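You operate a simulated robot arm through the tools that you are given. There is no shell and no other tool. Be economical: measure what you need, move in short steps, check, and stop when the job is done.

The job below is to be done with a simulated two-armed robot. You get a single attempt, and the scene is never put back.

JOB
On the deck before the grooved roller, fold the rag in half, so that it is half as long.

The check looks at the end state, three seconds after you hand in, the way a careful person would. Anything else that was tipped, shoved, dropped, spilled or broken makes it a failure. Flat cloth is picked up by pressing the open fingertips on it (5 to 10 N) and closing them slowly along it; thin cloth reads only 2 to 8 mm in the jaws.

ROBOT AND FRAMES
Two 7-joint arms with two-finger parallel grippers on one trunk, on a base that drives. Base frame: it is fixed to the floor where the robot stands at the start and does not move with it; the origin is under the middle of the robot, x ahead of it, y to its left, z up. Readings come in cm, degrees, newtons and seconds.
The left shoulder is at the start at [7, 16.3, 122], the right one opposite. Places, roughly: deck before the grooved roller [70, 0, 90]. Payload 3.43 kg a hand.
The tool frame of a hand sits at the grasp point between the pads (the TCP): z along the fingers, y along the line on which they close. The tips reach 3.4 cm beyond it. Largest opening 12.8 cm; finger width 2.4, thickness 1.2; the body of the gripper, 4.8 by 13 cm, starts 9.6 cm behind the TCP.
Orientation is told as [roll, pitch, yaw] about the base's x, y, z axes, in that order, counted from this pose: with the fingers straight down and closing along the base's y, the tool's x points along the base's -x, its y along +y and its z along -z.

CONTROLS
- The arms move only by the tool apply_moves. It takes "left_increments", "right_increments" or both (then of equal length, played together; a hand with none holds still); each is a list of rows, each a list of 3 entries, a list of its own where there are three numbers: the shift along the tool's x, y, z in units of 40 mm (1.0 is 40 mm), then the turn, a rotation vector about the tool's x, y, z in units of 4 degrees (1.0 is 4 degrees), then the closure, from 0 (fully open) to 1 (shut). In form: [[[tx, ty, tz], [wx, wy, wz], fingers], ...]. A call has 1 to 10 rows; each row shifts and turns the commanded pose from where the row before left it, along the tool's axes as they then stand. A call with a number of a shift or a turn outside -1 to 1 is refused whole. Each row takes 0.2 s and may step no farther than 5 cm and 8.6 degrees from the row before; otherwise, or with a gripper value out of range, the whole call is refused. Where a pose cannot be reached the arm comes as near as it can. A force on the tool above 40 N (or 10 N above the force at the start of the call, whichever is more), or a blocked arm, ends the call early, and 0.2 s more pass. Each finger travels about 15.3 cm/s and halts on what it meets, pressing with about 40 N; the grip force reading is that of the motor and also rises with nothing between the fingers. The clock runs only during rows and for 0.2 s after the last one: add rows that do not move to give the fingers time. The reply holds the time, the measured pose of the TCP, the force on the tool along the base axes, the opening and the grip force, in the units named above and with some noise, and new pictures: "show" is both (left out), scene, wrist or none (wrist: the cameras of the hands that moved).
- Cameras (640 x 400 px; columns grow to the right, rows downward): "scene" is now at [14.45, -1.06, 143.44]; the picture's right is [-0.12, -0.99, 0.00], its down [-0.65, 0.08, -0.75] and it looks along [0.75, -0.09, -0.66] (base axes); focal length 249 px, centre (320, 200). "left" rides on the left gripper at [7.6, 1.1, -16] in its tool frame; the picture's right is [-0.15, 0.99, 0.00], its down [-0.88, -0.13, -0.46] and it looks along [-0.45, -0.07, 0.89] (tool axes); focal length 234 px, centre (320, 200). "right" rides on the right gripper at [7.6, -1.1, -16] in its tool frame; the picture's right is [0.15, 0.99, 0.00], its down [-0.88, 0.13, -0.46] and it looks along [-0.45, 0.07, 0.89] (tool axes); focal length 234 px, centre (320, 200). There is no depth. A picture from a camera that has moved, and an enlarged one, comes with that camera's place and axes in the base frame and with its lens. The place of the scene camera against the robot may be out by one fixed shift of up to 1.8 cm in any direction.
- lift_body(by): slides the trunk up (or, below 0, down) by that many cm; the arms and the scene camera ride with it, the base frame stays. It gives what a move gives, with no picture.
- steer(legs): drives the robot by 1 to 6 legs, each [ahead, left, turn to the left] in cm, cm and degrees, along the robot's own axes; the way and the turn of a leg run together, so that a leg with both is an arc; at most 150 cm and 180 degrees a leg. The arms and the cameras ride along, it lands a little off, and it stops where it bumps. It gives what a move gives, and a new picture of the scene camera.
- turn_head(pan, tilt): turns the head with the scene camera to pan (to the left, within 86 degrees either way) and tilt (down, from -29 to 69), counted from straight ahead of the robot. It gives what a move gives, and a new picture of the scene camera.
- close_up(camera, box): a new picture of the part [left, top, right, bottom] of that camera's present view, enlarged. No time passes.
- hand_in(): hands the job in; it is judged then, once.

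Go step by step. Nothing tells you exact positions but the pictures and the camera data: compare them with the known pose of the tool, close in by small moves and look again before you grip or let go. The budget is 120 turns and 260 pictures, counting those below and the enlarged ones. Unless the task says otherwise, let go and move clear before handing in, and close with one line.

The tools are called after "Request:" by a JSON object that holds its "method" and its "body". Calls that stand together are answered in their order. apply_moves: Moves the arms, as the interface text tells. Its arguments: {"type":"object","properties":{"left_increments":{"type":"array"},"right_increments":{"type":"array"},"show":{"type":"string","enum":["both","scene","wrist","none"]}},"required":[]} The other tools are called the same way: lift_body (by) slides the trunk up or down; steer (legs) drives the base; turn_head (pan, tilt) turns the head that bears the scene camera; close_up (camera, box) takes an enlarged picture of a part of a camera's view; hand_in () hands the job in.

At the start:

```text
t: 0.0
left_eef_pos: [65.67, 20.42, 109.13]
left_orientation: [0.0, -0.2, 0.0]
left_force: [0.0, -0.2, 0.2]
left_width: 12.83
left_grasp_force: 0.1
right_eef_pos: [65.19, -32.76, 115.99]
right_orientation: [0.0, 0.0, 0.1]
right_force: [-0.4, -0.1, 0.4]
right_width: 12.79
right_grasp_force: 0.1
trunk travel left (down, up): [-70.0, 24.0]
robot x, y, heading: [0.12, -0.06, -0.0]
head pan, tilt: [-6.8, 41.2]
```

scene: 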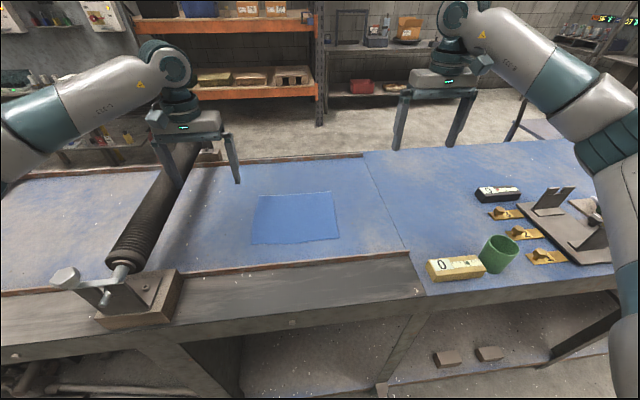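
right: 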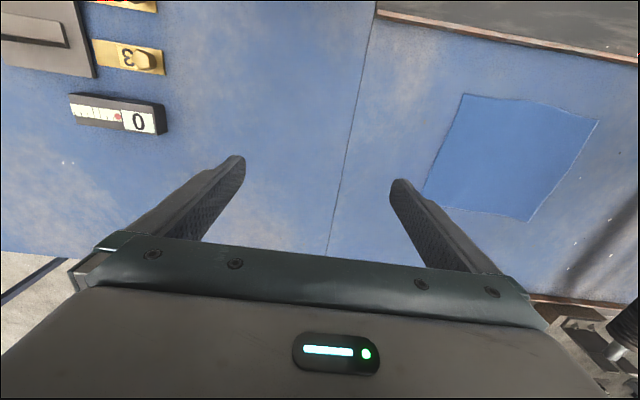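
left: 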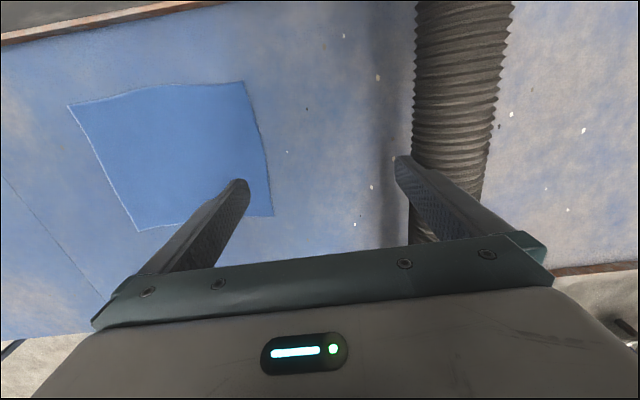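

The rag lies roughly at x 56–76, y −12 to +11.5, on a deck that triangulates to about z = 92. Its longer side runs along y, so I'll fold the y+ edge onto the y− edge. First I'll move the left hand clear of the roller, then shift the base left and ahead so both arms can share the y+ edge without crossing.

Request:
{"method": "apply_moves", "body": {"left_increments": [[[0, -0.9, -0.3], [0, 0, 0], 0], [[0, -0.9, -0.3], [0, 0, 0], 0], [[0, -0.9, -0.2], [0, 0, 0], 0], [[0, 0, 0], [0, 0, 0], 0]], "show": "none"}}

Request:
{"method": "steer", "body": {"legs": [[5, 10, 0]]}}

```text
t: 1.0
left_eef_pos: [65.45, 9.55, 112.19]
left_orientation: [0.0, 0.0, 0.0]
left_force: [0.0, -0.3, 0.5]
left_width: 12.8
left_grasp_force: 0.1
right_eef_pos: [65.07, -32.56, 116.0]
right_orientation: [-0.1, -0.1, 0.0]
right_force: [-0.7, -0.1, -0.4]
right_width: 12.83
right_grasp_force: 0.0
trunk travel left (down, up): [-70.0, 24.0]
robot x, y, heading: [0.07, 0.49, -0.0]
head pan, tilt: [-6.8, 41.2]
```

```text
t: 2.2
left_eef_pos: [70.36, 19.38, 112.25]
left_orientation: [0.0, 0.0, 0.0]
left_force: [-0.9, -0.1, 0.2]
left_width: 12.8
left_grasp_force: 0.1
right_eef_pos: [69.96, -22.9, 115.97]
right_orientation: [0.0, -0.1, -0.1]
right_force: [-0.2, 0.0, 0.6]
right_width: 12.8
right_grasp_force: 0.1
trunk travel left (down, up): [-70.0, 24.0]
robot x, y, heading: [4.51, 9.81, -0.0]
head pan, tilt: [-6.8, 41.2]
camera scene: at [19.37, 8.81, 143.44], right [-0.12, -0.99, 0.0], down [-0.65, 0.08, -0.75], along [0.75, -0.09, -0.66], focal length 249 px, centre (320, 200)
```

scene: 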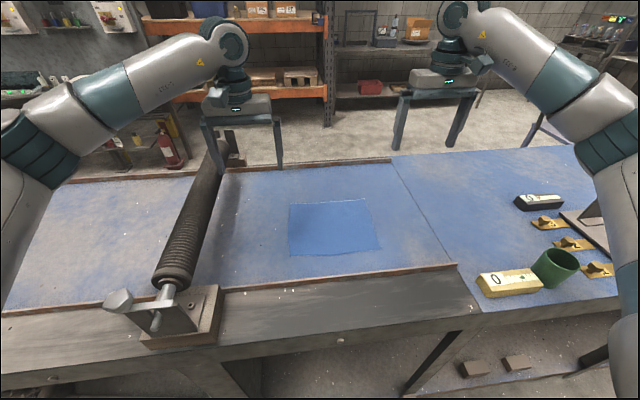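

Both arms now have a comfortable reach. I'll bring both hands above the y+ edge, left at the far corner and right at the near corner, with the fingers partly closed, and look.

Request:
{"method": "apply_moves", "body": {"left_increments": [[[-0.5, 0, 0], [0, 0, 0], 0.3], [[-0.5, -0.3, 0], [0, 0, 0], 0.5], [[0, -0.4, 0], [0, 0, 0], 0.75], [[0, -0.5, 0], [0, 0, 0], 0.75], [[0, -0.5, 0], [0, 0, 0], 0.75], [[0, -0.5, 0.3], [0, 0, 0], 0.75], [[0, -0.3, 0.4], [0, 0, 0], 0.75], [[0, 0, 0.4], [0, 0, 0], 0.75], [[0, 0, 0.4], [0, 0, 0], 0.75], [[0, 0, 0.4], [0, 0, 0], 0.75]], "right_increments": [[[0.9, 0, 0], [0, 0, 0], 0.3], [[0.9, 0, 0], [0, 0, 0], 0.5], [[0.9, 0, 0], [0, 0, 0], 0.75], [[0.2, 0.9, 0], [0, 0, 0], 0.75], [[0, 0.9, 0], [0, 0, 0], 0.75], [[0, 0.9, 0], [0, 0, 0], 0.75], [[0, 0.9, 0], [0, 0, 0], 0.75], [[0, 0.9, 0], [0, 0, 0], 0.75], [[0, 0.9, 0.3], [0, 0, 0], 0.75], [[0, 0.8, 0.3], [0, 0, 0], 0.75]]}}

```text
t: 4.4
left_eef_pos: [74.41, 9.46, 104.67]
left_orientation: [-0.1, -0.1, 0.0]
left_force: [0.0, 0.6, 0.4]
left_width: 3.2
left_grasp_force: 0.0
right_eef_pos: [58.63, 2.09, 113.59]
right_orientation: [-0.1, 0.0, 0.0]
right_force: [0.0, 0.6, 1.0]
right_width: 3.18
right_grasp_force: 0.1
trunk travel left (down, up): [-70.0, 24.0]
robot x, y, heading: [4.72, 9.71, 0.1]
head pan, tilt: [-6.8, 41.2]
camera scene: at [19.49, 9.0, 143.43], right [-0.12, -0.99, 0.0], down [-0.65, 0.08, -0.75], along [0.75, -0.09, -0.66], focal length 249 px, centre (320, 200)
camera right: at [50.99, 1.03, 129.56], right [-0.14, 0.99, 0.0], down [0.88, 0.13, 0.45], along [0.45, 0.06, -0.89], focal length 234 px, centre (320, 200)
camera left: at [66.92, 10.65, 120.78], right [0.15, 0.99, 0.0], down [0.88, -0.13, 0.46], along [0.45, -0.07, -0.89], focal length 234 px, centre (320, 200)
```

scene: 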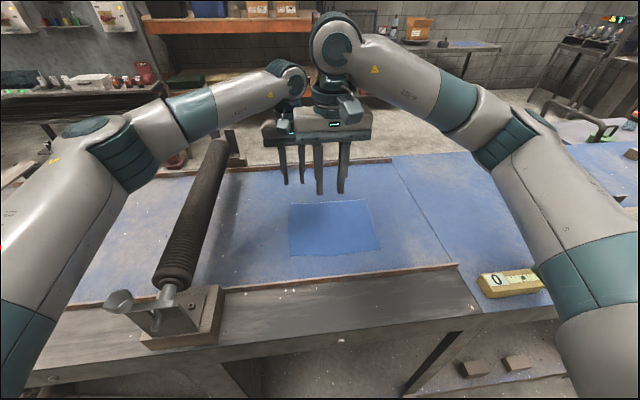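
right: 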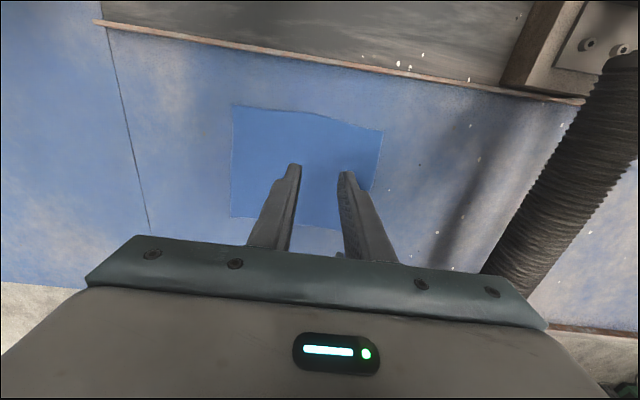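
left: 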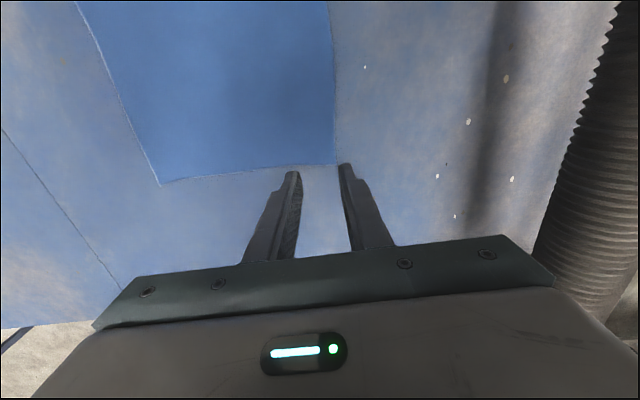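

The corners triangulate consistently (near‑left 56.6, 11.6; far‑left 76.7, 11.2; deck z ≈ 92.2). I'll lower both hands to about 1 cm above the cloth, just inside the y+ edge.

Request:
{"method": "apply_moves", "body": {"left_increments": [[[-0.1, -0.165, 0], [0, 0, 0], 0.8], [[0, 0, 0], [0, 0, 0], 0.8], [[0, 0, 0.2], [0, 0, 0], 0.8], [[0, 0, 0.3], [0, 0, 0], 0.8], [[0, 0, 0.3], [0, 0, 0], 0.8], [[0, 0, 0.3], [0, 0, 0], 0.8], [[0, 0, 0.3], [0, 0, 0], 0.8], [[0, 0, 0.3], [0, 0, 0], 0.8], [[0, 0, 0.2], [0, 0, 0], 0.8], [[0, 0, 0], [0, 0, 0], 0.8]], "right_increments": [[[0.075, 0.4, 0], [0, 0, 0], 0.8], [[0, 0.5, 0.2], [0, 0, 0], 0.8], [[0, 0.5, 0.5], [0, 0, 0], 0.8], [[0, 0.375, 0.6], [0, 0, 0], 0.8], [[0, 0, 0.7], [0, 0, 0], 0.8], [[0, 0, 0.7], [0, 0, 0], 0.8], [[0, 0, 0.6], [0, 0, 0], 0.8], [[0, 0, 0.5], [0, 0, 0], 0.8], [[0, 0, 0.35], [0, 0, 0], 0.8], [[0, 0, 0], [0, 0, 0], 0.8]]}}

```text
t: 6.6
left_eef_pos: [74.7, 8.75, 97.17]
left_orientation: [0.0, 0.0, 0.0]
left_force: [0.0, 0.0, -0.4]
left_width: 2.55
left_grasp_force: 0.1
right_eef_pos: [58.22, 9.06, 96.97]
right_orientation: [0.0, 0.0, 0.0]
right_force: [0.4, -0.3, 0.3]
right_width: 2.59
right_grasp_force: 0.0
trunk travel left (down, up): [-70.0, 24.0]
robot x, y, heading: [5.33, 9.92, 0.1]
head pan, tilt: [-6.8, 41.2]
camera scene: at [19.38, 8.86, 143.44], right [-0.12, -0.99, 0.0], down [-0.65, 0.08, -0.75], along [0.75, -0.09, -0.66], focal length 249 px, centre (320, 200)
camera right: at [50.61, 7.93, 113.02], right [-0.15, 0.99, 0.0], down [0.88, 0.13, 0.46], along [0.45, 0.07, -0.89], focal length 234 px, centre (320, 200)
camera left: at [67.24, 9.91, 113.21], right [0.15, 0.99, 0.0], down [0.88, -0.13, 0.46], along [0.45, -0.07, -0.89], focal length 234 px, centre (320, 200)
```

scene: 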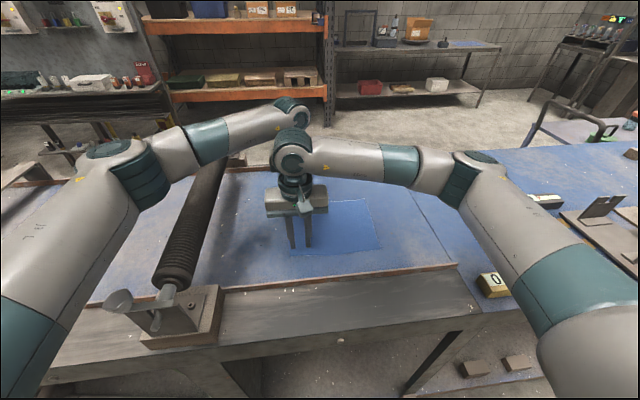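
right: 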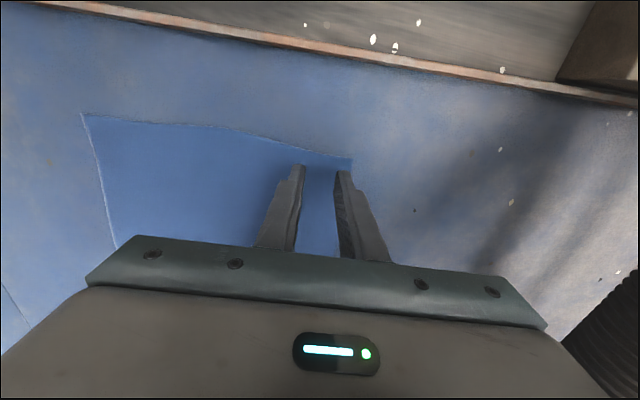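
left: 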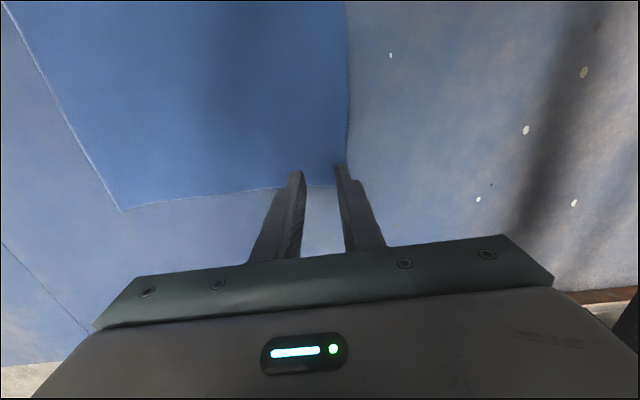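

Both hands sit just inside the corners with the fingertips over the cloth. Now I'll descend slowly to contact.

Request:
{"method": "apply_moves", "body": {"left_increments": [[[0.03, 0, 0.15], [0, 0, 0], 0.8], [[0, 0, 0.12], [0, 0, 0], 0.8], [[0, 0, 0.08], [0, 0, 0], 0.8], [[0, 0, 0.03], [0, 0, 0], 0.8]], "right_increments": [[[0, 0, 0.12], [0, 0, 0], 0.8], [[0, 0, 0.12], [0, 0, 0], 0.8], [[0, 0, 0.08], [0, 0, 0], 0.8], [[0, 0, 0.03], [0, 0, 0], 0.8]], "show": "none"}}

```text
t: 7.6
left_eef_pos: [74.6, 8.82, 95.69]
left_orientation: [0.0, 0.0, 0.0]
left_force: [0.7, -0.5, 2.4]
left_width: 2.55
left_grasp_force: 0.0
right_eef_pos: [58.18, 9.02, 95.55]
right_orientation: [0.0, 0.0, 0.0]
right_force: [-0.3, 0.0, 1.1]
right_width: 2.56
right_grasp_force: 0.1
trunk travel left (down, up): [-70.0, 24.0]
robot x, y, heading: [4.79, 9.72, 0.1]
head pan, tilt: [-6.8, 41.2]
```

Request:
{"method": "apply_moves", "body": {"left_increments": [[[0, 0, 0.02], [0, 0, 0], 0.8], [[0, 0, 0.02], [0, 0, 0], 0.8], [[0, 0, 0], [0, 0, 0], 0.8]], "right_increments": [[[0, 0, 0.04], [0, 0, 0], 0.8], [[0, 0, 0.03], [0, 0, 0], 0.8], [[0, 0, 0], [0, 0, 0], 0.8]], "show": "none"}}

```text
t: 8.4
left_eef_pos: [74.6, 8.75, 95.51]
left_orientation: [0.0, -0.2, 0.1]
left_force: [2.3, -0.3, 9.4]
left_width: 2.57
left_grasp_force: 0.1
right_eef_pos: [58.21, 9.12, 95.57]
right_orientation: [0.1, -0.2, -0.1]
right_force: [4.6, -1.3, 21.1]
right_width: 2.54
right_grasp_force: 0.0
trunk travel left (down, up): [-70.0, 24.0]
robot x, y, heading: [5.22, 10.12, 0.1]
head pan, tilt: [-6.8, 41.2]
```

Contact is made: left presses 9 N, right 21 N, which is too much. I'll ease the right, then close both slowly.

Request:
{"method": "apply_moves", "body": {"right_increments": [[[0, 0, -0.045], [0, 0, 0], 0.8], [[0, 0, 0], [0, 0, 0], 0.8]], "show": "none"}}

```text
t: 9.0
left_eef_pos: [74.59, 8.81, 95.61]
left_orientation: [0.0, -0.2, 0.0]
left_force: [3.4, 0.1, 14.1]
left_width: 2.58
left_grasp_force: 0.0
right_eef_pos: [58.08, 9.07, 95.49]
right_orientation: [-0.1, 0.0, 0.0]
right_force: [3.5, -0.2, 11.7]
right_width: 2.55
right_grasp_force: 0.0
trunk travel left (down, up): [-70.0, 24.0]
robot x, y, heading: [4.98, 10.23, 0.1]
head pan, tilt: [-6.8, 41.2]
```

Request:
{"method": "apply_moves", "body": {"left_increments": [[[0, 0, -0.03], [0, 0, 0], 0.8], [[0, 0, 0], [0, 0, 0], 0.82], [[0, 0, 0], [0, 0, 0], 0.84], [[0, 0, 0], [0, 0, 0], 0.86], [[0, 0, 0], [0, 0, 0], 0.88], [[0, 0, 0], [0, 0, 0], 0.9], [[0, 0, 0], [0, 0, 0], 0.92], [[0, 0, 0], [0, 0, 0], 0.94], [[0, 0, 0], [0, 0, 0], 0.96], [[0, 0, 0], [0, 0, 0], 0.98]], "right_increments": [[[0, 0, -0.015], [0, 0, 0], 0.8], [[0, 0, 0], [0, 0, 0], 0.82], [[0, 0, 0], [0, 0, 0], 0.84], [[0, 0, 0], [0, 0, 0], 0.86], [[0, 0, 0], [0, 0, 0], 0.88], [[0, 0, 0], [0, 0, 0], 0.9], [[0, 0, 0], [0, 0, 0], 0.92], [[0, 0, 0], [0, 0, 0], 0.94], [[0, 0, 0], [0, 0, 0], 0.96], [[0, 0, 0], [0, 0, 0], 0.98]], "show": "wrist"}}

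```text
t: 11.2
left_eef_pos: [74.52, 8.77, 95.57]
left_orientation: [0.0, -0.1, 0.0]
left_force: [-0.6, 0.0, 9.1]
left_width: 0.0
left_grasp_force: 0.0
right_eef_pos: [58.06, 9.1, 95.58]
right_orientation: [0.0, 0.0, 0.0]
right_force: [-0.9, 0.8, 1.4]
right_width: 0.16
right_grasp_force: 0.1
trunk travel left (down, up): [-70.0, 24.0]
robot x, y, heading: [4.99, 10.01, -0.2]
head pan, tilt: [-6.8, 41.2]
camera right: at [50.47, 8.0, 111.57], right [-0.15, 0.99, 0.0], down [0.88, 0.13, 0.46], along [0.45, 0.07, -0.89], focal length 234 px, centre (320, 200)
camera left: at [67.06, 9.89, 111.63], right [0.15, 0.99, 0.0], down [0.88, -0.13, 0.46], along [0.45, -0.07, -0.89], focal length 234 px, centre (320, 200)
```

right: 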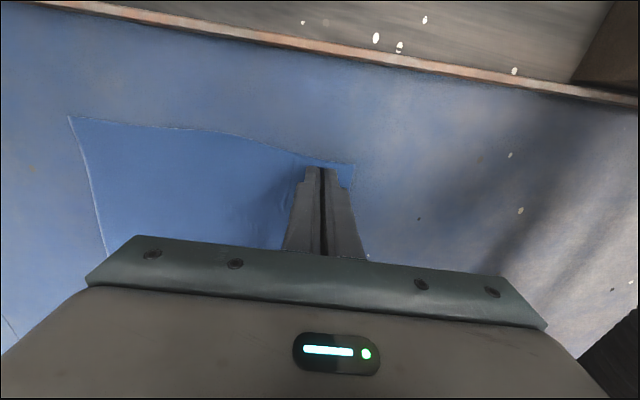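
left: 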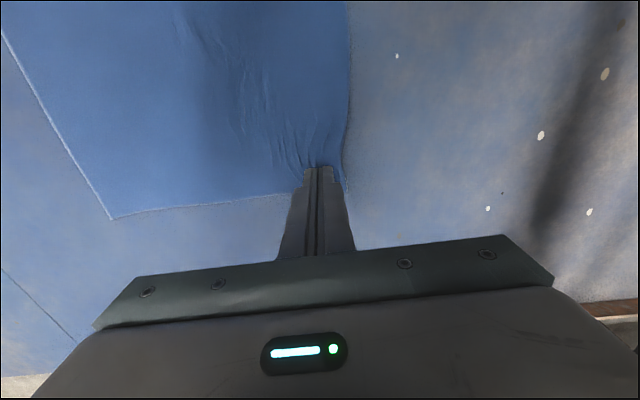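

The cloth puckers at both tips, but the widths are near zero, so the grip is uncertain. I'll shut fully and lift 2 cm to test.

Request:
{"method": "apply_moves", "body": {"left_increments": [[[0, 0, 0], [0, 0, 0], 1], [[0, 0, 0], [0, 0, 0], 1], [[0, 0, -0.1], [0, 0, 0], 1], [[0, 0, -0.2], [0, 0, 0], 1], [[0, 0, -0.2], [0, 0, 0], 1], [[0, 0, 0], [0, 0, 0], 1]], "right_increments": [[[0, 0, 0], [0, 0, 0], 1], [[0, 0, 0], [0, 0, 0], 1], [[0, 0, -0.1], [0, 0, 0], 1], [[0, 0, -0.2], [0, 0, 0], 1], [[0, 0, -0.2], [0, 0, 0], 1], [[0, 0, 0], [0, 0, 0], 1]], "show": "wrist"}}

```text
t: 12.6
left_eef_pos: [74.63, 8.71, 97.42]
left_orientation: [0.0, 0.0, 0.0]
left_force: [0.5, -0.3, 0.6]
left_width: 0.01
left_grasp_force: 33.0
right_eef_pos: [58.28, 9.15, 97.43]
right_orientation: [0.0, 0.0, -0.1]
right_force: [-0.4, 1.2, -0.7]
right_width: 0.0
right_grasp_force: 32.8
trunk travel left (down, up): [-70.0, 24.0]
robot x, y, heading: [4.89, 10.04, -0.1]
head pan, tilt: [-6.8, 41.2]
camera right: at [50.56, 8.04, 113.51], right [-0.15, 0.99, 0.0], down [0.88, 0.13, 0.46], along [0.45, 0.07, -0.89], focal length 234 px, centre (320, 200)
camera left: at [67.22, 9.8, 113.48], right [0.15, 0.99, 0.0], down [0.88, -0.13, 0.46], along [0.45, -0.07, -0.89], focal length 234 px, centre (320, 200)
```

right: 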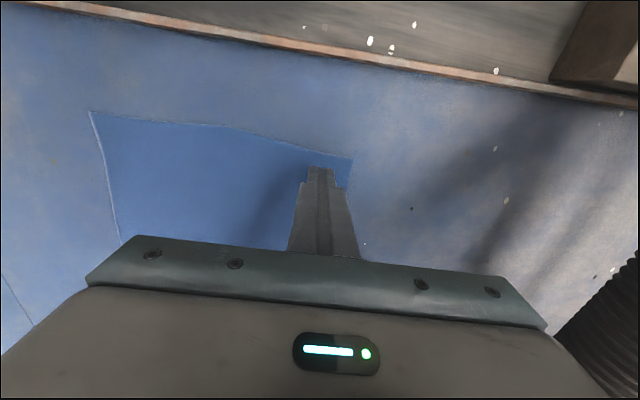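
left: 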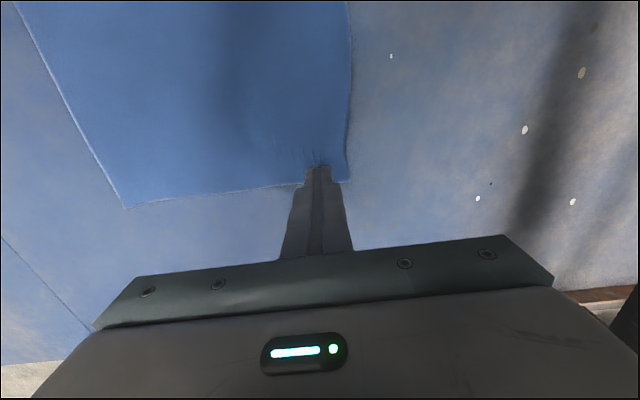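

Both missed; the cloth lies flat again, barely moved. I'll retry with a 4 cm opening and steady pressure, so that more cloth buckles between the tips.

Request:
{"method": "apply_moves", "body": {"left_increments": [[[0, -0.15, 0], [0, 0, 0], 0.69], [[0, 0, 0], [0, 0, 0], 0.69], [[0, 0, 0.2], [0, 0, 0], 0.69], [[0, 0, 0.15], [0, 0, 0], 0.69], [[0, 0, 0.1], [0, 0, 0], 0.69], [[0, 0, 0.04], [0, 0, 0], 0.69], [[0, 0, 0], [0, 0, 0], 0.69]], "right_increments": [[[0, -0.16, 0], [0, 0, 0], 0.69], [[0, 0, 0], [0, 0, 0], 0.69], [[0, 0, 0.2], [0, 0, 0], 0.69], [[0, 0, 0.15], [0, 0, 0], 0.69], [[0, 0, 0.1], [0, 0, 0], 0.69], [[0, 0, 0.04], [0, 0, 0], 0.69], [[0, 0, 0], [0, 0, 0], 0.69]], "show": "wrist"}}

```text
t: 14.2
left_eef_pos: [74.71, 8.07, 95.63]
left_orientation: [0.0, 0.0, -0.1]
left_force: [-0.1, 0.3, 2.3]
left_width: 3.98
left_grasp_force: 0.0
right_eef_pos: [58.12, 8.46, 95.61]
right_orientation: [0.0, 0.0, 0.0]
right_force: [-0.2, 0.2, 0.5]
right_width: 3.97
right_grasp_force: 0.0
trunk travel left (down, up): [-70.0, 24.0]
robot x, y, heading: [4.84, 9.8, -0.2]
head pan, tilt: [-6.8, 41.2]
camera right: at [50.5, 7.39, 111.6], right [-0.15, 0.99, 0.0], down [0.88, 0.13, 0.46], along [0.45, 0.07, -0.89], focal length 234 px, centre (320, 200)
camera left: at [67.21, 9.29, 111.65], right [0.15, 0.99, 0.0], down [0.88, -0.13, 0.46], along [0.45, -0.07, -0.89], focal length 234 px, centre (320, 200)
```

right: 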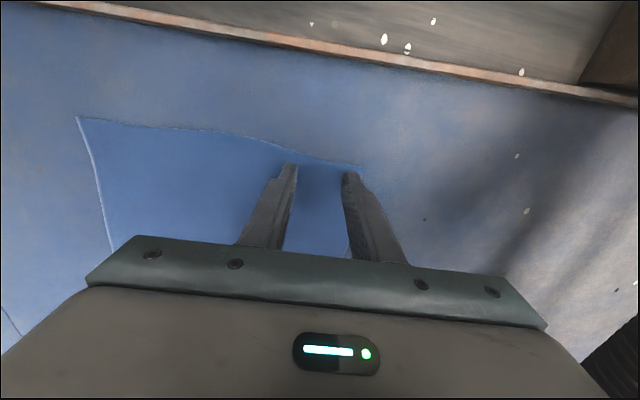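
left: 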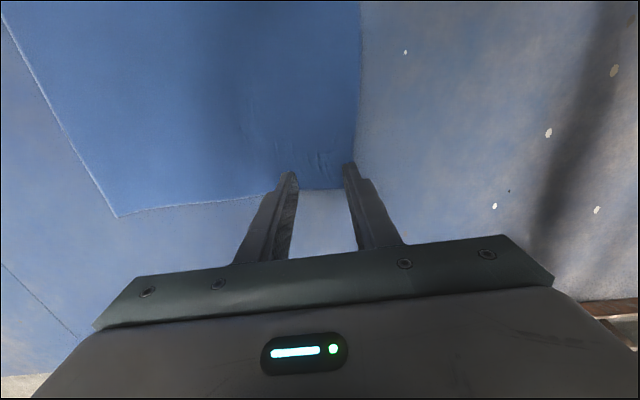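

Tips are on the cloth at the corners. I'll press a bit more, then close in stages while watching the force.

Request:
{"method": "apply_moves", "body": {"left_increments": [[[0, 0, 0.03], [0, 0, 0], 0.69], [[0, 0, 0], [0, 0, 0], 0.69]], "right_increments": [[[0, 0, 0.04], [0, 0, 0], 0.69], [[0, 0, 0], [0, 0, 0], 0.69]], "show": "none"}}

```text
t: 14.8
left_eef_pos: [74.68, 8.08, 95.52]
left_orientation: [0.0, -0.1, 0.0]
left_force: [2.3, 0.6, 8.8]
left_width: 3.96
left_grasp_force: 0.1
right_eef_pos: [58.12, 8.57, 95.58]
right_orientation: [0.0, -0.1, 0.0]
right_force: [1.1, 1.2, 6.1]
right_width: 3.97
right_grasp_force: 0.0
trunk travel left (down, up): [-70.0, 24.0]
robot x, y, heading: [4.73, 10.04, -0.4]
head pan, tilt: [-6.8, 41.2]
```

Request:
{"method": "apply_moves", "body": {"left_increments": [[[0, 0, 0], [0, 0, 0], 0.71], [[0, 0, 0], [0, 0, 0], 0.73], [[0, 0, 0], [0, 0, 0], 0.75], [[0, 0, 0], [0, 0, 0], 0.77], [[0, 0, 0], [0, 0, 0], 0.79], [[0, 0, 0], [0, 0, 0], 0.81]], "right_increments": [[[0, 0, 0.01], [0, 0, 0], 0.71], [[0, 0, 0], [0, 0, 0], 0.73], [[0, 0, 0], [0, 0, 0], 0.75], [[0, 0, 0], [0, 0, 0], 0.77], [[0, 0, 0], [0, 0, 0], 0.79], [[0, 0, 0], [0, 0, 0], 0.81]], "show": "wrist"}}

```text
t: 16.2
left_eef_pos: [74.48, 8.11, 95.66]
left_orientation: [0.0, -0.1, 0.0]
left_force: [0.1, 0.1, 10.2]
left_width: 2.32
left_grasp_force: 0.0
right_eef_pos: [58.14, 8.4, 95.54]
right_orientation: [0.0, -0.1, 0.0]
right_force: [0.2, -0.4, 13.2]
right_width: 2.52
right_grasp_force: 1.4
trunk travel left (down, up): [-70.0, 24.0]
robot x, y, heading: [4.94, 10.16, -0.3]
head pan, tilt: [-6.8, 41.2]
camera right: at [50.36, 7.32, 111.53], right [-0.15, 0.99, 0.0], down [0.88, 0.13, 0.46], along [0.45, 0.07, -0.89], focal length 234 px, centre (320, 200)
camera left: at [67.0, 9.23, 111.62], right [0.15, 0.99, 0.0], down [0.88, -0.13, 0.46], along [0.45, -0.07, -0.89], focal length 234 px, centre (320, 200)
```

right: 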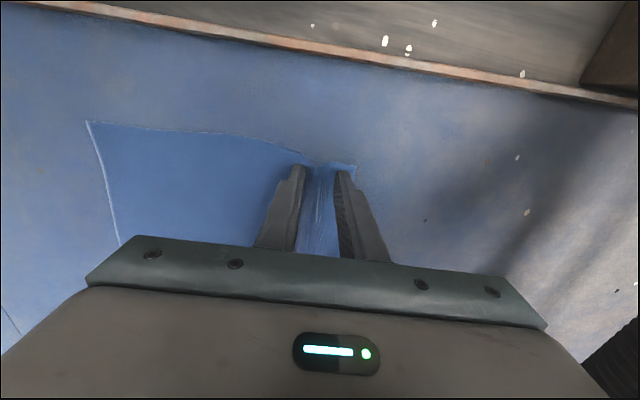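
left: 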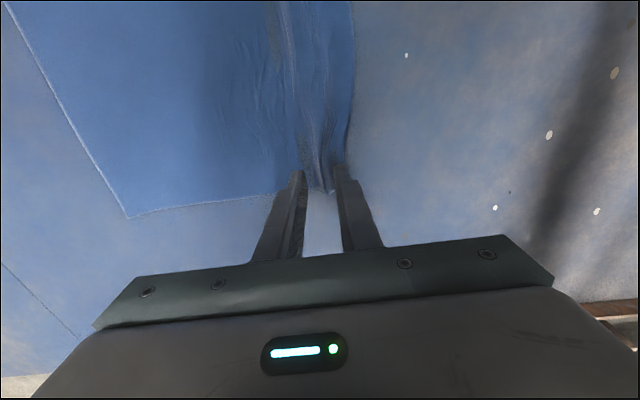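

A ridge is buckling up between both pairs of fingers. I'll keep closing slowly.

Request:
{"method": "apply_moves", "body": {"left_increments": [[[0, 0, 0], [0, 0, 0], 0.83], [[0, 0, 0], [0, 0, 0], 0.85], [[0, 0, 0], [0, 0, 0], 0.87], [[0, 0, 0], [0, 0, 0], 0.89], [[0, 0, 0], [0, 0, 0], 0.91], [[0, 0, 0], [0, 0, 0], 0.93], [[0, 0, 0], [0, 0, 0], 0.95], [[0, 0, 0], [0, 0, 0], 0.97], [[0, 0, 0], [0, 0, 0], 1], [[0, 0, 0], [0, 0, 0], 1]], "right_increments": [[[0, 0, 0], [0, 0, 0], 0.83], [[0, 0, 0], [0, 0, 0], 0.85], [[0, 0, 0], [0, 0, 0], 0.87], [[0, 0, 0], [0, 0, 0], 0.89], [[0, 0, 0], [0, 0, 0], 0.91], [[0, 0, 0], [0, 0, 0], 0.93], [[0, 0, 0], [0, 0, 0], 0.95], [[0, 0, 0], [0, 0, 0], 0.97], [[0, 0, 0], [0, 0, 0], 1], [[0, 0, 0], [0, 0, 0], 1]], "show": "wrist"}}

```text
t: 18.4
left_eef_pos: [74.47, 8.05, 95.53]
left_orientation: [0.1, -0.2, 0.0]
left_force: [0.2, -0.6, 8.6]
left_width: 0.23
left_grasp_force: 37.1
right_eef_pos: [58.09, 8.4, 95.69]
right_orientation: [0.1, -0.1, 0.0]
right_force: [0.6, -0.5, 16.1]
right_width: 0.24
right_grasp_force: 36.7
trunk travel left (down, up): [-70.0, 24.0]
robot x, y, heading: [4.81, 9.95, 0.2]
head pan, tilt: [-6.8, 41.2]
camera right: at [50.34, 7.3, 111.53], right [-0.15, 0.99, 0.0], down [0.88, 0.13, 0.46], along [0.45, 0.07, -0.89], focal length 234 px, centre (320, 200)
camera left: at [66.99, 9.2, 111.62], right [0.15, 0.99, 0.0], down [0.88, -0.13, 0.46], along [0.45, -0.07, -0.89], focal length 234 px, centre (320, 200)
```

right: 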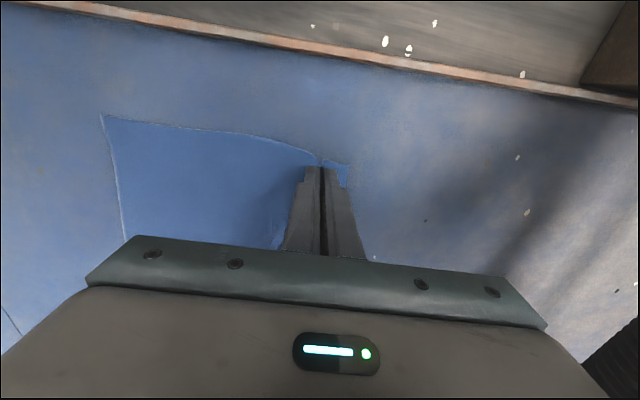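
left: 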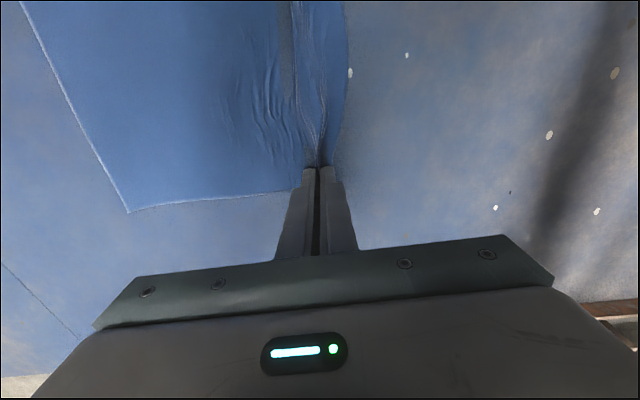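

Both jaws now read 2.3 mm, so cloth is gripped; the far y− edge has slid about 2 cm toward +y, so I'll re-measure it. A small lift tests the grip.

Request:
{"method": "apply_moves", "body": {"left_increments": [[[0, 0, -0.2], [0, 0, 0], 1], [[0, -0.1, -0.3], [0, 0, 0], 1], [[0, -0.1, -0.3], [0, 0, 0], 1], [[0, 0, 0], [0, 0, 0], 1]], "right_increments": [[[0, 0, -0.2], [0, 0, 0], 1], [[0, -0.1, -0.3], [0, 0, 0], 1], [[0, -0.1, -0.3], [0, 0, 0], 1], [[0, 0, 0], [0, 0, 0], 1]]}}

```text
t: 19.4
left_eef_pos: [74.64, 7.38, 98.48]
left_orientation: [0.1, 0.0, 0.0]
left_force: [0.5, 0.1, -0.2]
left_width: 0.23
left_grasp_force: 37.8
right_eef_pos: [58.16, 7.65, 98.58]
right_orientation: [0.0, 0.0, 0.1]
right_force: [-1.3, 0.3, 0.0]
right_width: 0.25
right_grasp_force: 36.9
trunk travel left (down, up): [-70.0, 24.0]
robot x, y, heading: [4.83, 9.64, -0.0]
head pan, tilt: [-6.8, 41.2]
camera scene: at [19.42, 8.89, 143.43], right [-0.12, -0.99, 0.0], down [-0.65, 0.08, -0.75], along [0.75, -0.09, -0.66], focal length 249 px, centre (320, 200)
camera right: at [50.61, 6.46, 114.59], right [-0.15, 0.99, 0.0], down [0.88, 0.13, 0.46], along [0.45, 0.07, -0.89], focal length 234 px, centre (320, 200)
camera left: at [67.2, 8.54, 114.61], right [0.15, 0.99, 0.0], down [0.88, -0.13, 0.46], along [0.45, -0.07, -0.89], focal length 234 px, centre (320, 200)
```

scene: 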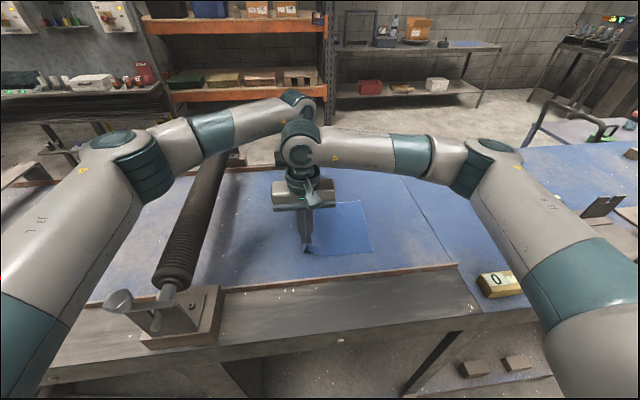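
right: 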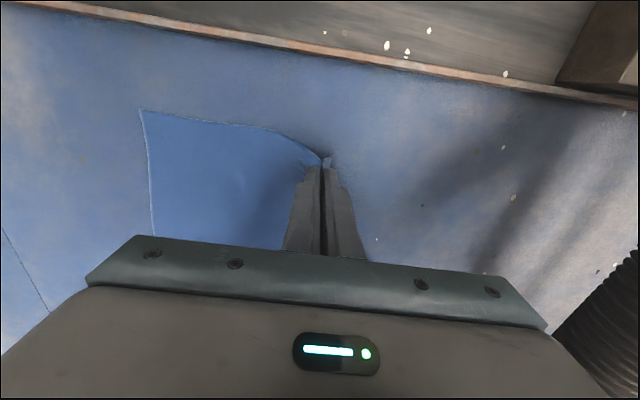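
left: 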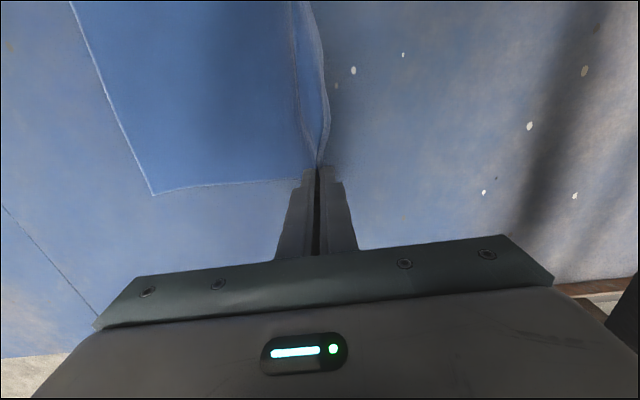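

Both corners are held. The fixed edge is now at y ≈ −9.3 (near) and −10.7 (far), so I'll fold about y ≈ 1.5 along an arc of about 7 cm radius, starting with the first half.

Request:
{"method": "apply_moves", "body": {"left_increments": [[[0.022, -0.14, -0.225], [0, 0, 0], 1], [[0.022, -0.15, -0.225], [0, 0, 0], 1], [[0.022, -0.235, -0.175], [0, 0, 0], 1], [[0.022, -0.235, -0.175], [0, 0, 0], 1], [[0.022, -0.285, -0.05], [0, 0, 0], 1], [[0.022, -0.285, -0.05], [0, 0, 0], 1], [[0.022, -0.3, 0.035], [0, 0, 0], 1], [[0.022, -0.3, 0.04], [0, 0, 0], 1], [[0, 0, 0], [0, 0, 0], 1]], "right_increments": [[[0.022, -0.14, -0.225], [0, 0, 0], 1], [[0.022, -0.14, -0.225], [0, 0, 0], 1], [[0.022, -0.225, -0.175], [0, 0, 0], 1], [[0.022, -0.225, -0.175], [0, 0, 0], 1], [[0.022, -0.275, -0.05], [0, 0, 0], 1], [[0.022, -0.275, -0.05], [0, 0, 0], 1], [[0.022, -0.29, 0.035], [0, 0, 0], 1], [[0.022, -0.29, 0.04], [0, 0, 0], 1], [[0, 0, 0], [0, 0, 0], 1]]}}

```text
t: 21.4
left_eef_pos: [73.92, -0.24, 101.81]
left_orientation: [0.0, -0.1, 0.0]
left_force: [-0.3, -0.3, 0.2]
left_width: 0.24
left_grasp_force: 37.3
right_eef_pos: [57.55, 0.35, 101.85]
right_orientation: [0.0, 0.0, 0.0]
right_force: [-0.3, -0.9, 0.3]
right_width: 0.2
right_grasp_force: 36.9
trunk travel left (down, up): [-70.0, 24.0]
robot x, y, heading: [4.93, 10.03, 0.0]
head pan, tilt: [-6.8, 41.2]
camera scene: at [19.41, 8.94, 143.44], right [-0.12, -0.99, 0.0], down [-0.65, 0.08, -0.75], along [0.75, -0.09, -0.66], focal length 249 px, centre (320, 200)
camera right: at [49.84, -0.82, 117.87], right [-0.15, 0.99, 0.0], down [0.88, 0.13, 0.46], along [0.45, 0.07, -0.89], focal length 234 px, centre (320, 200)
camera left: at [66.48, 0.79, 117.93], right [0.15, 0.99, 0.0], down [0.88, -0.13, 0.46], along [0.45, -0.07, -0.89], focal length 234 px, centre (320, 200)
```

scene: 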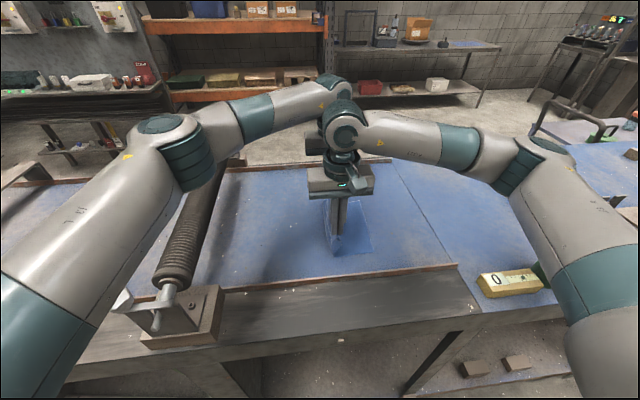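
right: 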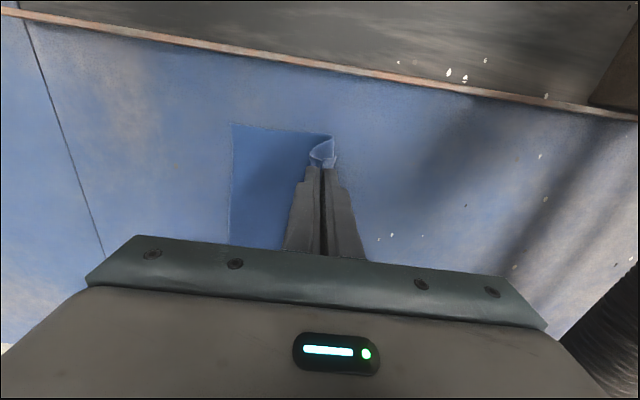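
left: 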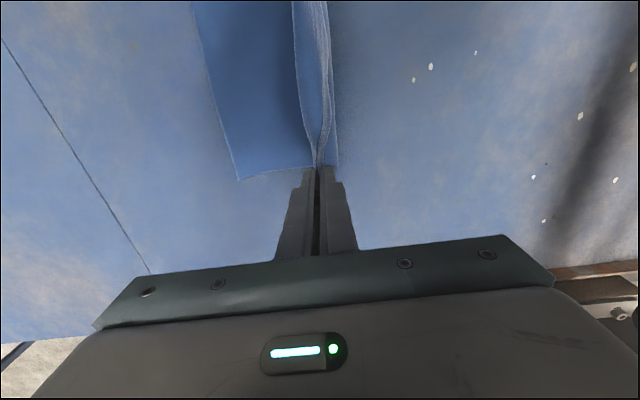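

The fixed edge hasn't moved (y ≈ −9.3 and −10.4). I'll carry on with the second half of the arc, down to about 1 cm above the deck.

Request:
{"method": "apply_moves", "body": {"left_increments": [[[0.022, -0.33, 0.125], [0, 0, 0], 1], [[0.022, -0.28, 0.175], [0, 0, 0], 1], [[0.022, -0.25, 0.2], [0, 0, 0], 1], [[0.022, -0.2, 0.225], [0, 0, 0], 1], [[0.022, -0.14, 0.225], [0, 0, 0], 1], [[0.022, -0.11, 0.2], [0, 0, 0], 1], [[0, -0.06, 0.15], [0, 0, 0], 1], [[0, 0, 0], [0, 0, 0], 1]], "right_increments": [[[0.022, -0.3, 0.125], [0, 0, 0], 1], [[0.022, -0.25, 0.175], [0, 0, 0], 1], [[0.022, -0.225, 0.2], [0, 0, 0], 1], [[0.022, -0.175, 0.225], [0, 0, 0], 1], [[0.022, -0.125, 0.225], [0, 0, 0], 1], [[0.022, -0.1, 0.2], [0, 0, 0], 1], [[0, -0.05, 0.15], [0, 0, 0], 1], [[0, 0, 0], [0, 0, 0], 1]]}}

```text
t: 23.2
left_eef_pos: [73.29, -5.78, 96.66]
left_orientation: [0.0, 0.1, 0.0]
left_force: [0.3, 0.4, 0.4]
left_width: 0.23
left_grasp_force: 36.4
right_eef_pos: [56.76, -4.58, 96.74]
right_orientation: [0.0, -0.1, -0.1]
right_force: [-0.6, -0.3, 2.1]
right_width: 0.23
right_grasp_force: 36.4
trunk travel left (down, up): [-70.0, 24.0]
robot x, y, heading: [5.11, 9.81, -0.2]
head pan, tilt: [-6.8, 41.2]
camera scene: at [19.37, 8.88, 143.44], right [-0.12, -0.99, 0.0], down [-0.65, 0.08, -0.75], along [0.75, -0.09, -0.66], focal length 249 px, centre (320, 200)
camera right: at [49.2, -5.79, 112.7], right [-0.15, 0.99, 0.0], down [0.88, 0.13, 0.46], along [0.45, 0.07, -0.89], focal length 234 px, centre (320, 200)
camera left: at [65.84, -4.67, 112.78], right [0.15, 0.99, 0.0], down [0.88, -0.13, 0.46], along [0.45, -0.07, -0.89], focal length 234 px, centre (320, 200)
```

scene: 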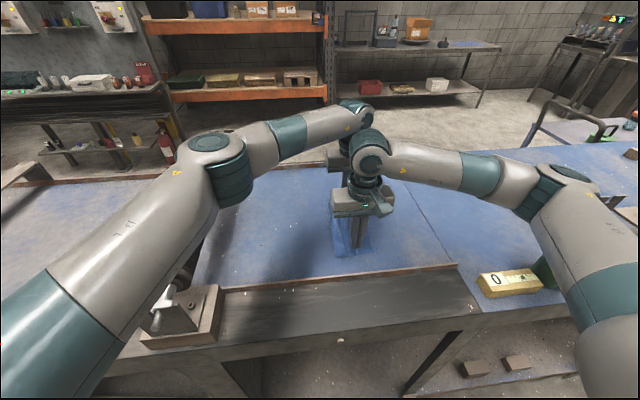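
right: 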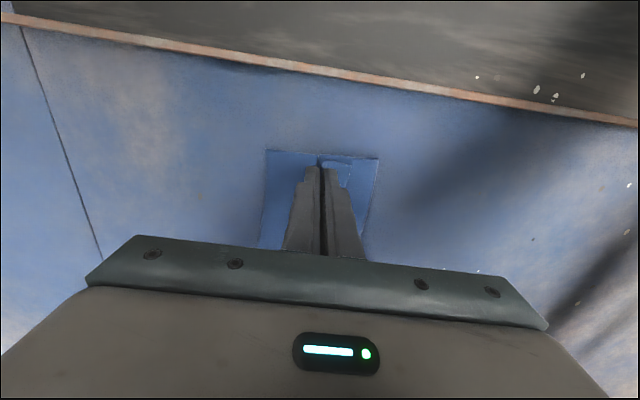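
left: 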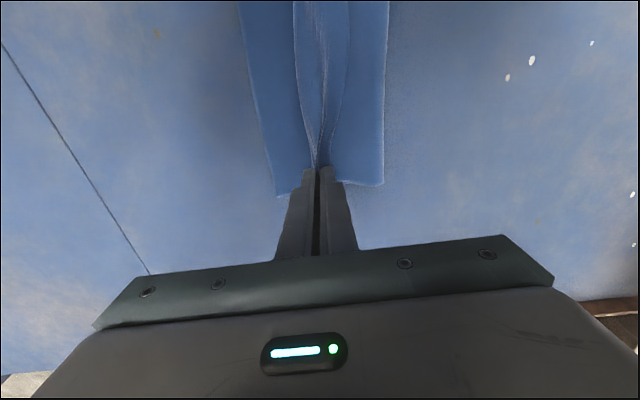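

The flap is over. Before lowering and letting go, I'll look closer at how the hem lies at both hands.

Request:
{"method": "close_up", "body": {"camera": "right", "box": [240, 130, 400, 230]}}

Request:
{"method": "close_up", "body": {"camera": "left", "box": [200, 0, 440, 200]}}

```text
4.00 times, centred on (320, 180) of right
camera zoom: at [49.2, -5.79, 112.7], right [-0.15, 0.99, 0.0], down [0.88, 0.13, 0.46], along [0.45, 0.07, -0.89], focal length 937 px, centre (320, 280)
```

zoom: 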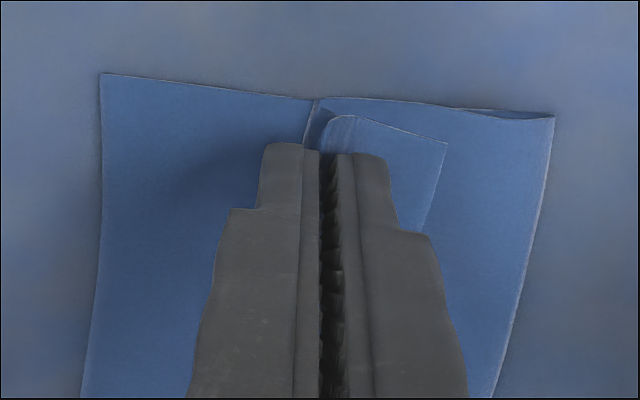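

```text
2.00 times, centred on (320, 100) of left
camera zoom: at [65.84, -4.67, 112.78], right [0.15, 0.99, 0.0], down [0.88, -0.13, 0.46], along [0.45, -0.07, -0.89], focal length 468 px, centre (320, 400)
```

zoom: 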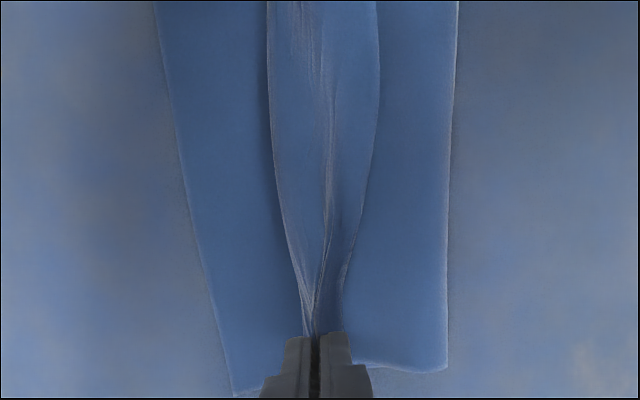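

The hem lies folded back on the +y side of the fingers. I'll roll both hands about 32° around their tips so they lean toward −y, which makes the pinched part point outward, then look again before letting go.

Request:
{"method": "apply_moves", "body": {"left_increments": [[[0, -0.06, 0], [-1, 0, 0], 1], [[0, -0.06, 0], [-1, 0, 0], 1], [[0, -0.06, 0], [-1, 0, 0], 1], [[0, -0.06, 0], [-1, 0, 0], 1], [[0, -0.06, 0], [-1, 0, 0], 1], [[0, -0.06, 0], [-1, 0, 0], 1], [[0, -0.06, 0], [-1, 0, 0], 1], [[0, -0.06, 0], [-1, 0, 0], 1], [[0, 0, 0], [0, 0, 0], 1]], "right_increments": [[[0, -0.06, 0], [-1, 0, 0], 1], [[0, -0.06, 0], [-1, 0, 0], 1], [[0, -0.06, 0], [-1, 0, 0], 1], [[0, -0.06, 0], [-1, 0, 0], 1], [[0, -0.06, 0], [-1, 0, 0], 1], [[0, -0.06, 0], [-1, 0, 0], 1], [[0, -0.06, 0], [-1, 0, 0], 1], [[0, -0.06, 0], [-1, 0, 0], 1], [[0, 0, 0], [0, 0, 0], 1]]}}

```text
t: 25.0
left_eef_pos: [72.68, 1.69, 95.81]
left_orientation: [31.1, 0.8, -0.5]
left_force: [-13.5, -11.0, 1.8]
left_width: 0.22
left_grasp_force: 37.2
left hand out of reach, approached as far as the arm can: row 3, 4, 5, 6, 7, 8
right_eef_pos: [57.15, -6.39, 96.56]
right_orientation: [31.9, -0.5, 0.0]
right_force: [13.7, 9.6, -1.3]
right_width: 0.23
right_grasp_force: 36.9
trunk travel left (down, up): [-70.0, 24.0]
robot x, y, heading: [4.92, 10.04, -0.1]
head pan, tilt: [-6.8, 41.2]
stopped in row 9 (left hand): the force on the tool passed its limit (the readings are from after the stop); the commanded pose is now the measured one
camera scene: at [19.37, 8.86, 143.45], right [-0.12, -0.99, 0.0], down [-0.65, 0.08, -0.75], along [0.75, -0.09, -0.66], focal length 249 px, centre (320, 200)
camera right: at [49.39, -15.69, 109.47], right [-0.15, 0.84, 0.52], down [0.88, -0.13, 0.46], along [0.46, 0.53, -0.71], focal length 234 px, centre (320, 200)
camera left: at [65.12, -5.41, 110.31], right [0.16, 0.85, 0.51], down [0.88, -0.35, 0.31], along [0.44, 0.4, -0.8], focal length 234 px, centre (320, 200)
```

scene: 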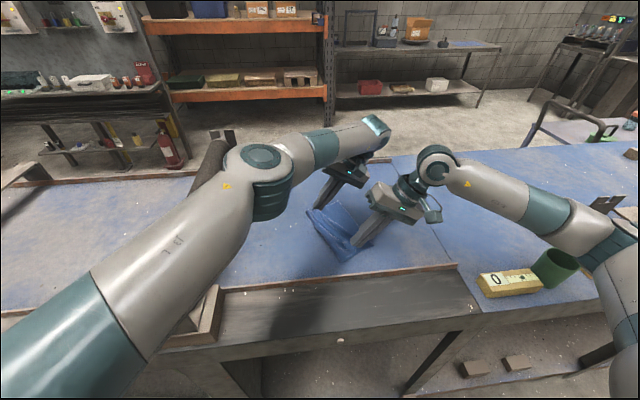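
right: 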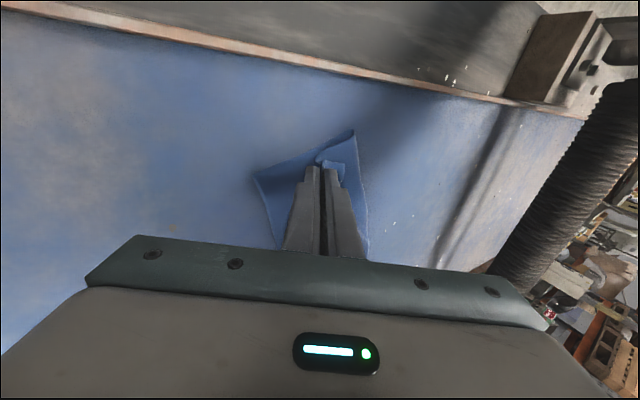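
left: 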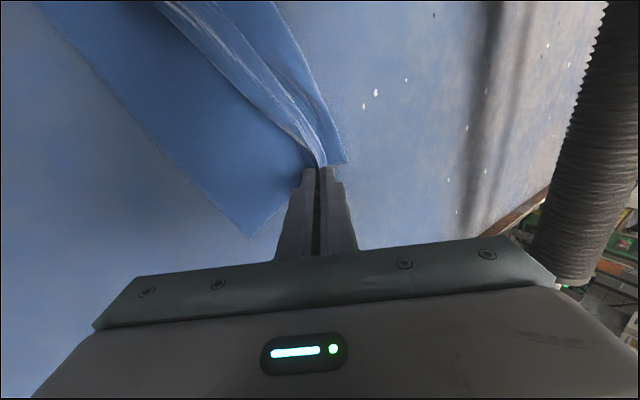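

The left hand ran out of reach when rolled, swung toward +y and skewed the cloth. I'll unroll both hands first, pivoting about the tips, then bring the left hand back.

Request:
{"method": "apply_moves", "body": {"left_increments": [[[0, 0.06, -0.05], [1, 0, 0], 1], [[0, 0.06, -0.05], [1, 0, 0], 1], [[0, 0.06, 0], [1, 0, 0], 1], [[0, 0.06, 0], [1, 0, 0], 1], [[0, 0.06, 0], [1, 0, 0], 1], [[0, 0.06, 0], [1, 0, 0], 1], [[0, 0.06, 0], [1, 0, 0], 1], [[0, 0.06, 0], [0.8, 0, 0], 1], [[0, 0, 0], [0, 0, 0], 1]], "right_increments": [[[0, 0.06, 0], [1, 0, 0], 1], [[0, 0.06, 0], [1, 0, 0], 1], [[0, 0.06, 0], [1, 0, 0], 1], [[0, 0.06, 0], [1, 0, 0], 1], [[0, 0.06, 0], [1, 0, 0], 1], [[0, 0.06, 0], [1, 0, 0], 1], [[0, 0.06, 0], [1, 0, 0], 1], [[0, 0.06, 0], [1, 0, 0], 1], [[0, 0, 0], [0, 0, 0], 1]]}}

```text
t: 27.0
left_eef_pos: [72.64, 3.51, 96.7]
left_orientation: [0.0, 0.7, -0.4]
left_force: [-23.2, -15.7, 0.0]
left_width: 0.26
left_grasp_force: 37.5
right_eef_pos: [57.07, -4.67, 97.03]
right_orientation: [-0.1, -0.4, -0.1]
right_force: [23.7, 16.2, 1.4]
right_width: 0.24
right_grasp_force: 37.1
trunk travel left (down, up): [-70.0, 24.0]
robot x, y, heading: [5.34, 10.04, 0.2]
head pan, tilt: [-6.8, 41.2]
camera scene: at [19.37, 8.74, 143.44], right [-0.12, -0.99, 0.0], down [-0.65, 0.08, -0.75], along [0.75, -0.09, -0.66], focal length 249 px, centre (320, 200)
camera right: at [49.34, -5.74, 112.99], right [-0.14, 0.99, 0.0], down [0.88, 0.13, 0.46], along [0.46, 0.06, -0.89], focal length 234 px, centre (320, 200)
camera left: at [65.3, 4.67, 112.9], right [0.15, 0.99, 0.0], down [0.88, -0.14, 0.45], along [0.44, -0.07, -0.89], focal length 234 px, centre (320, 200)
```

scene: 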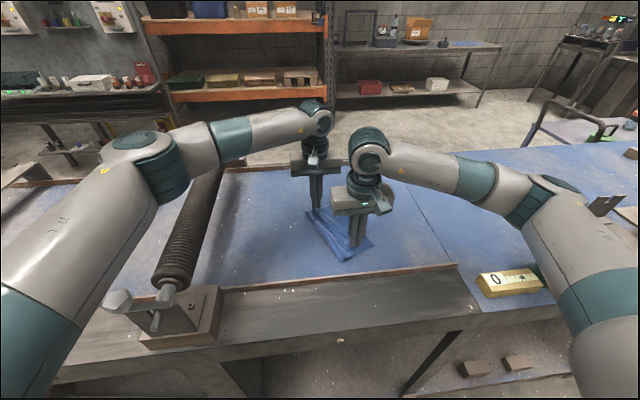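
right: 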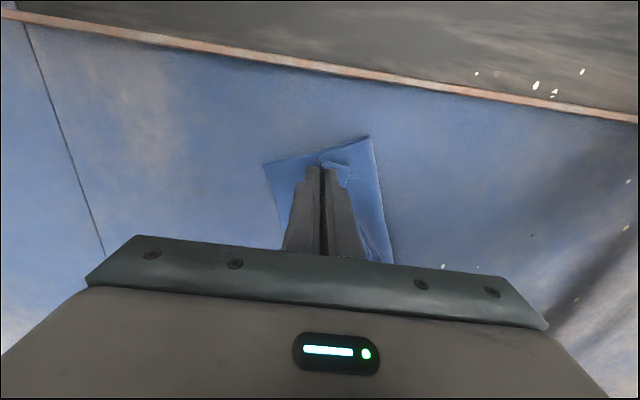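
left: 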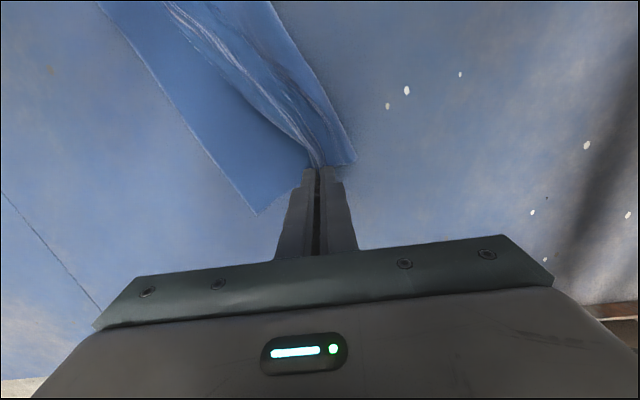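

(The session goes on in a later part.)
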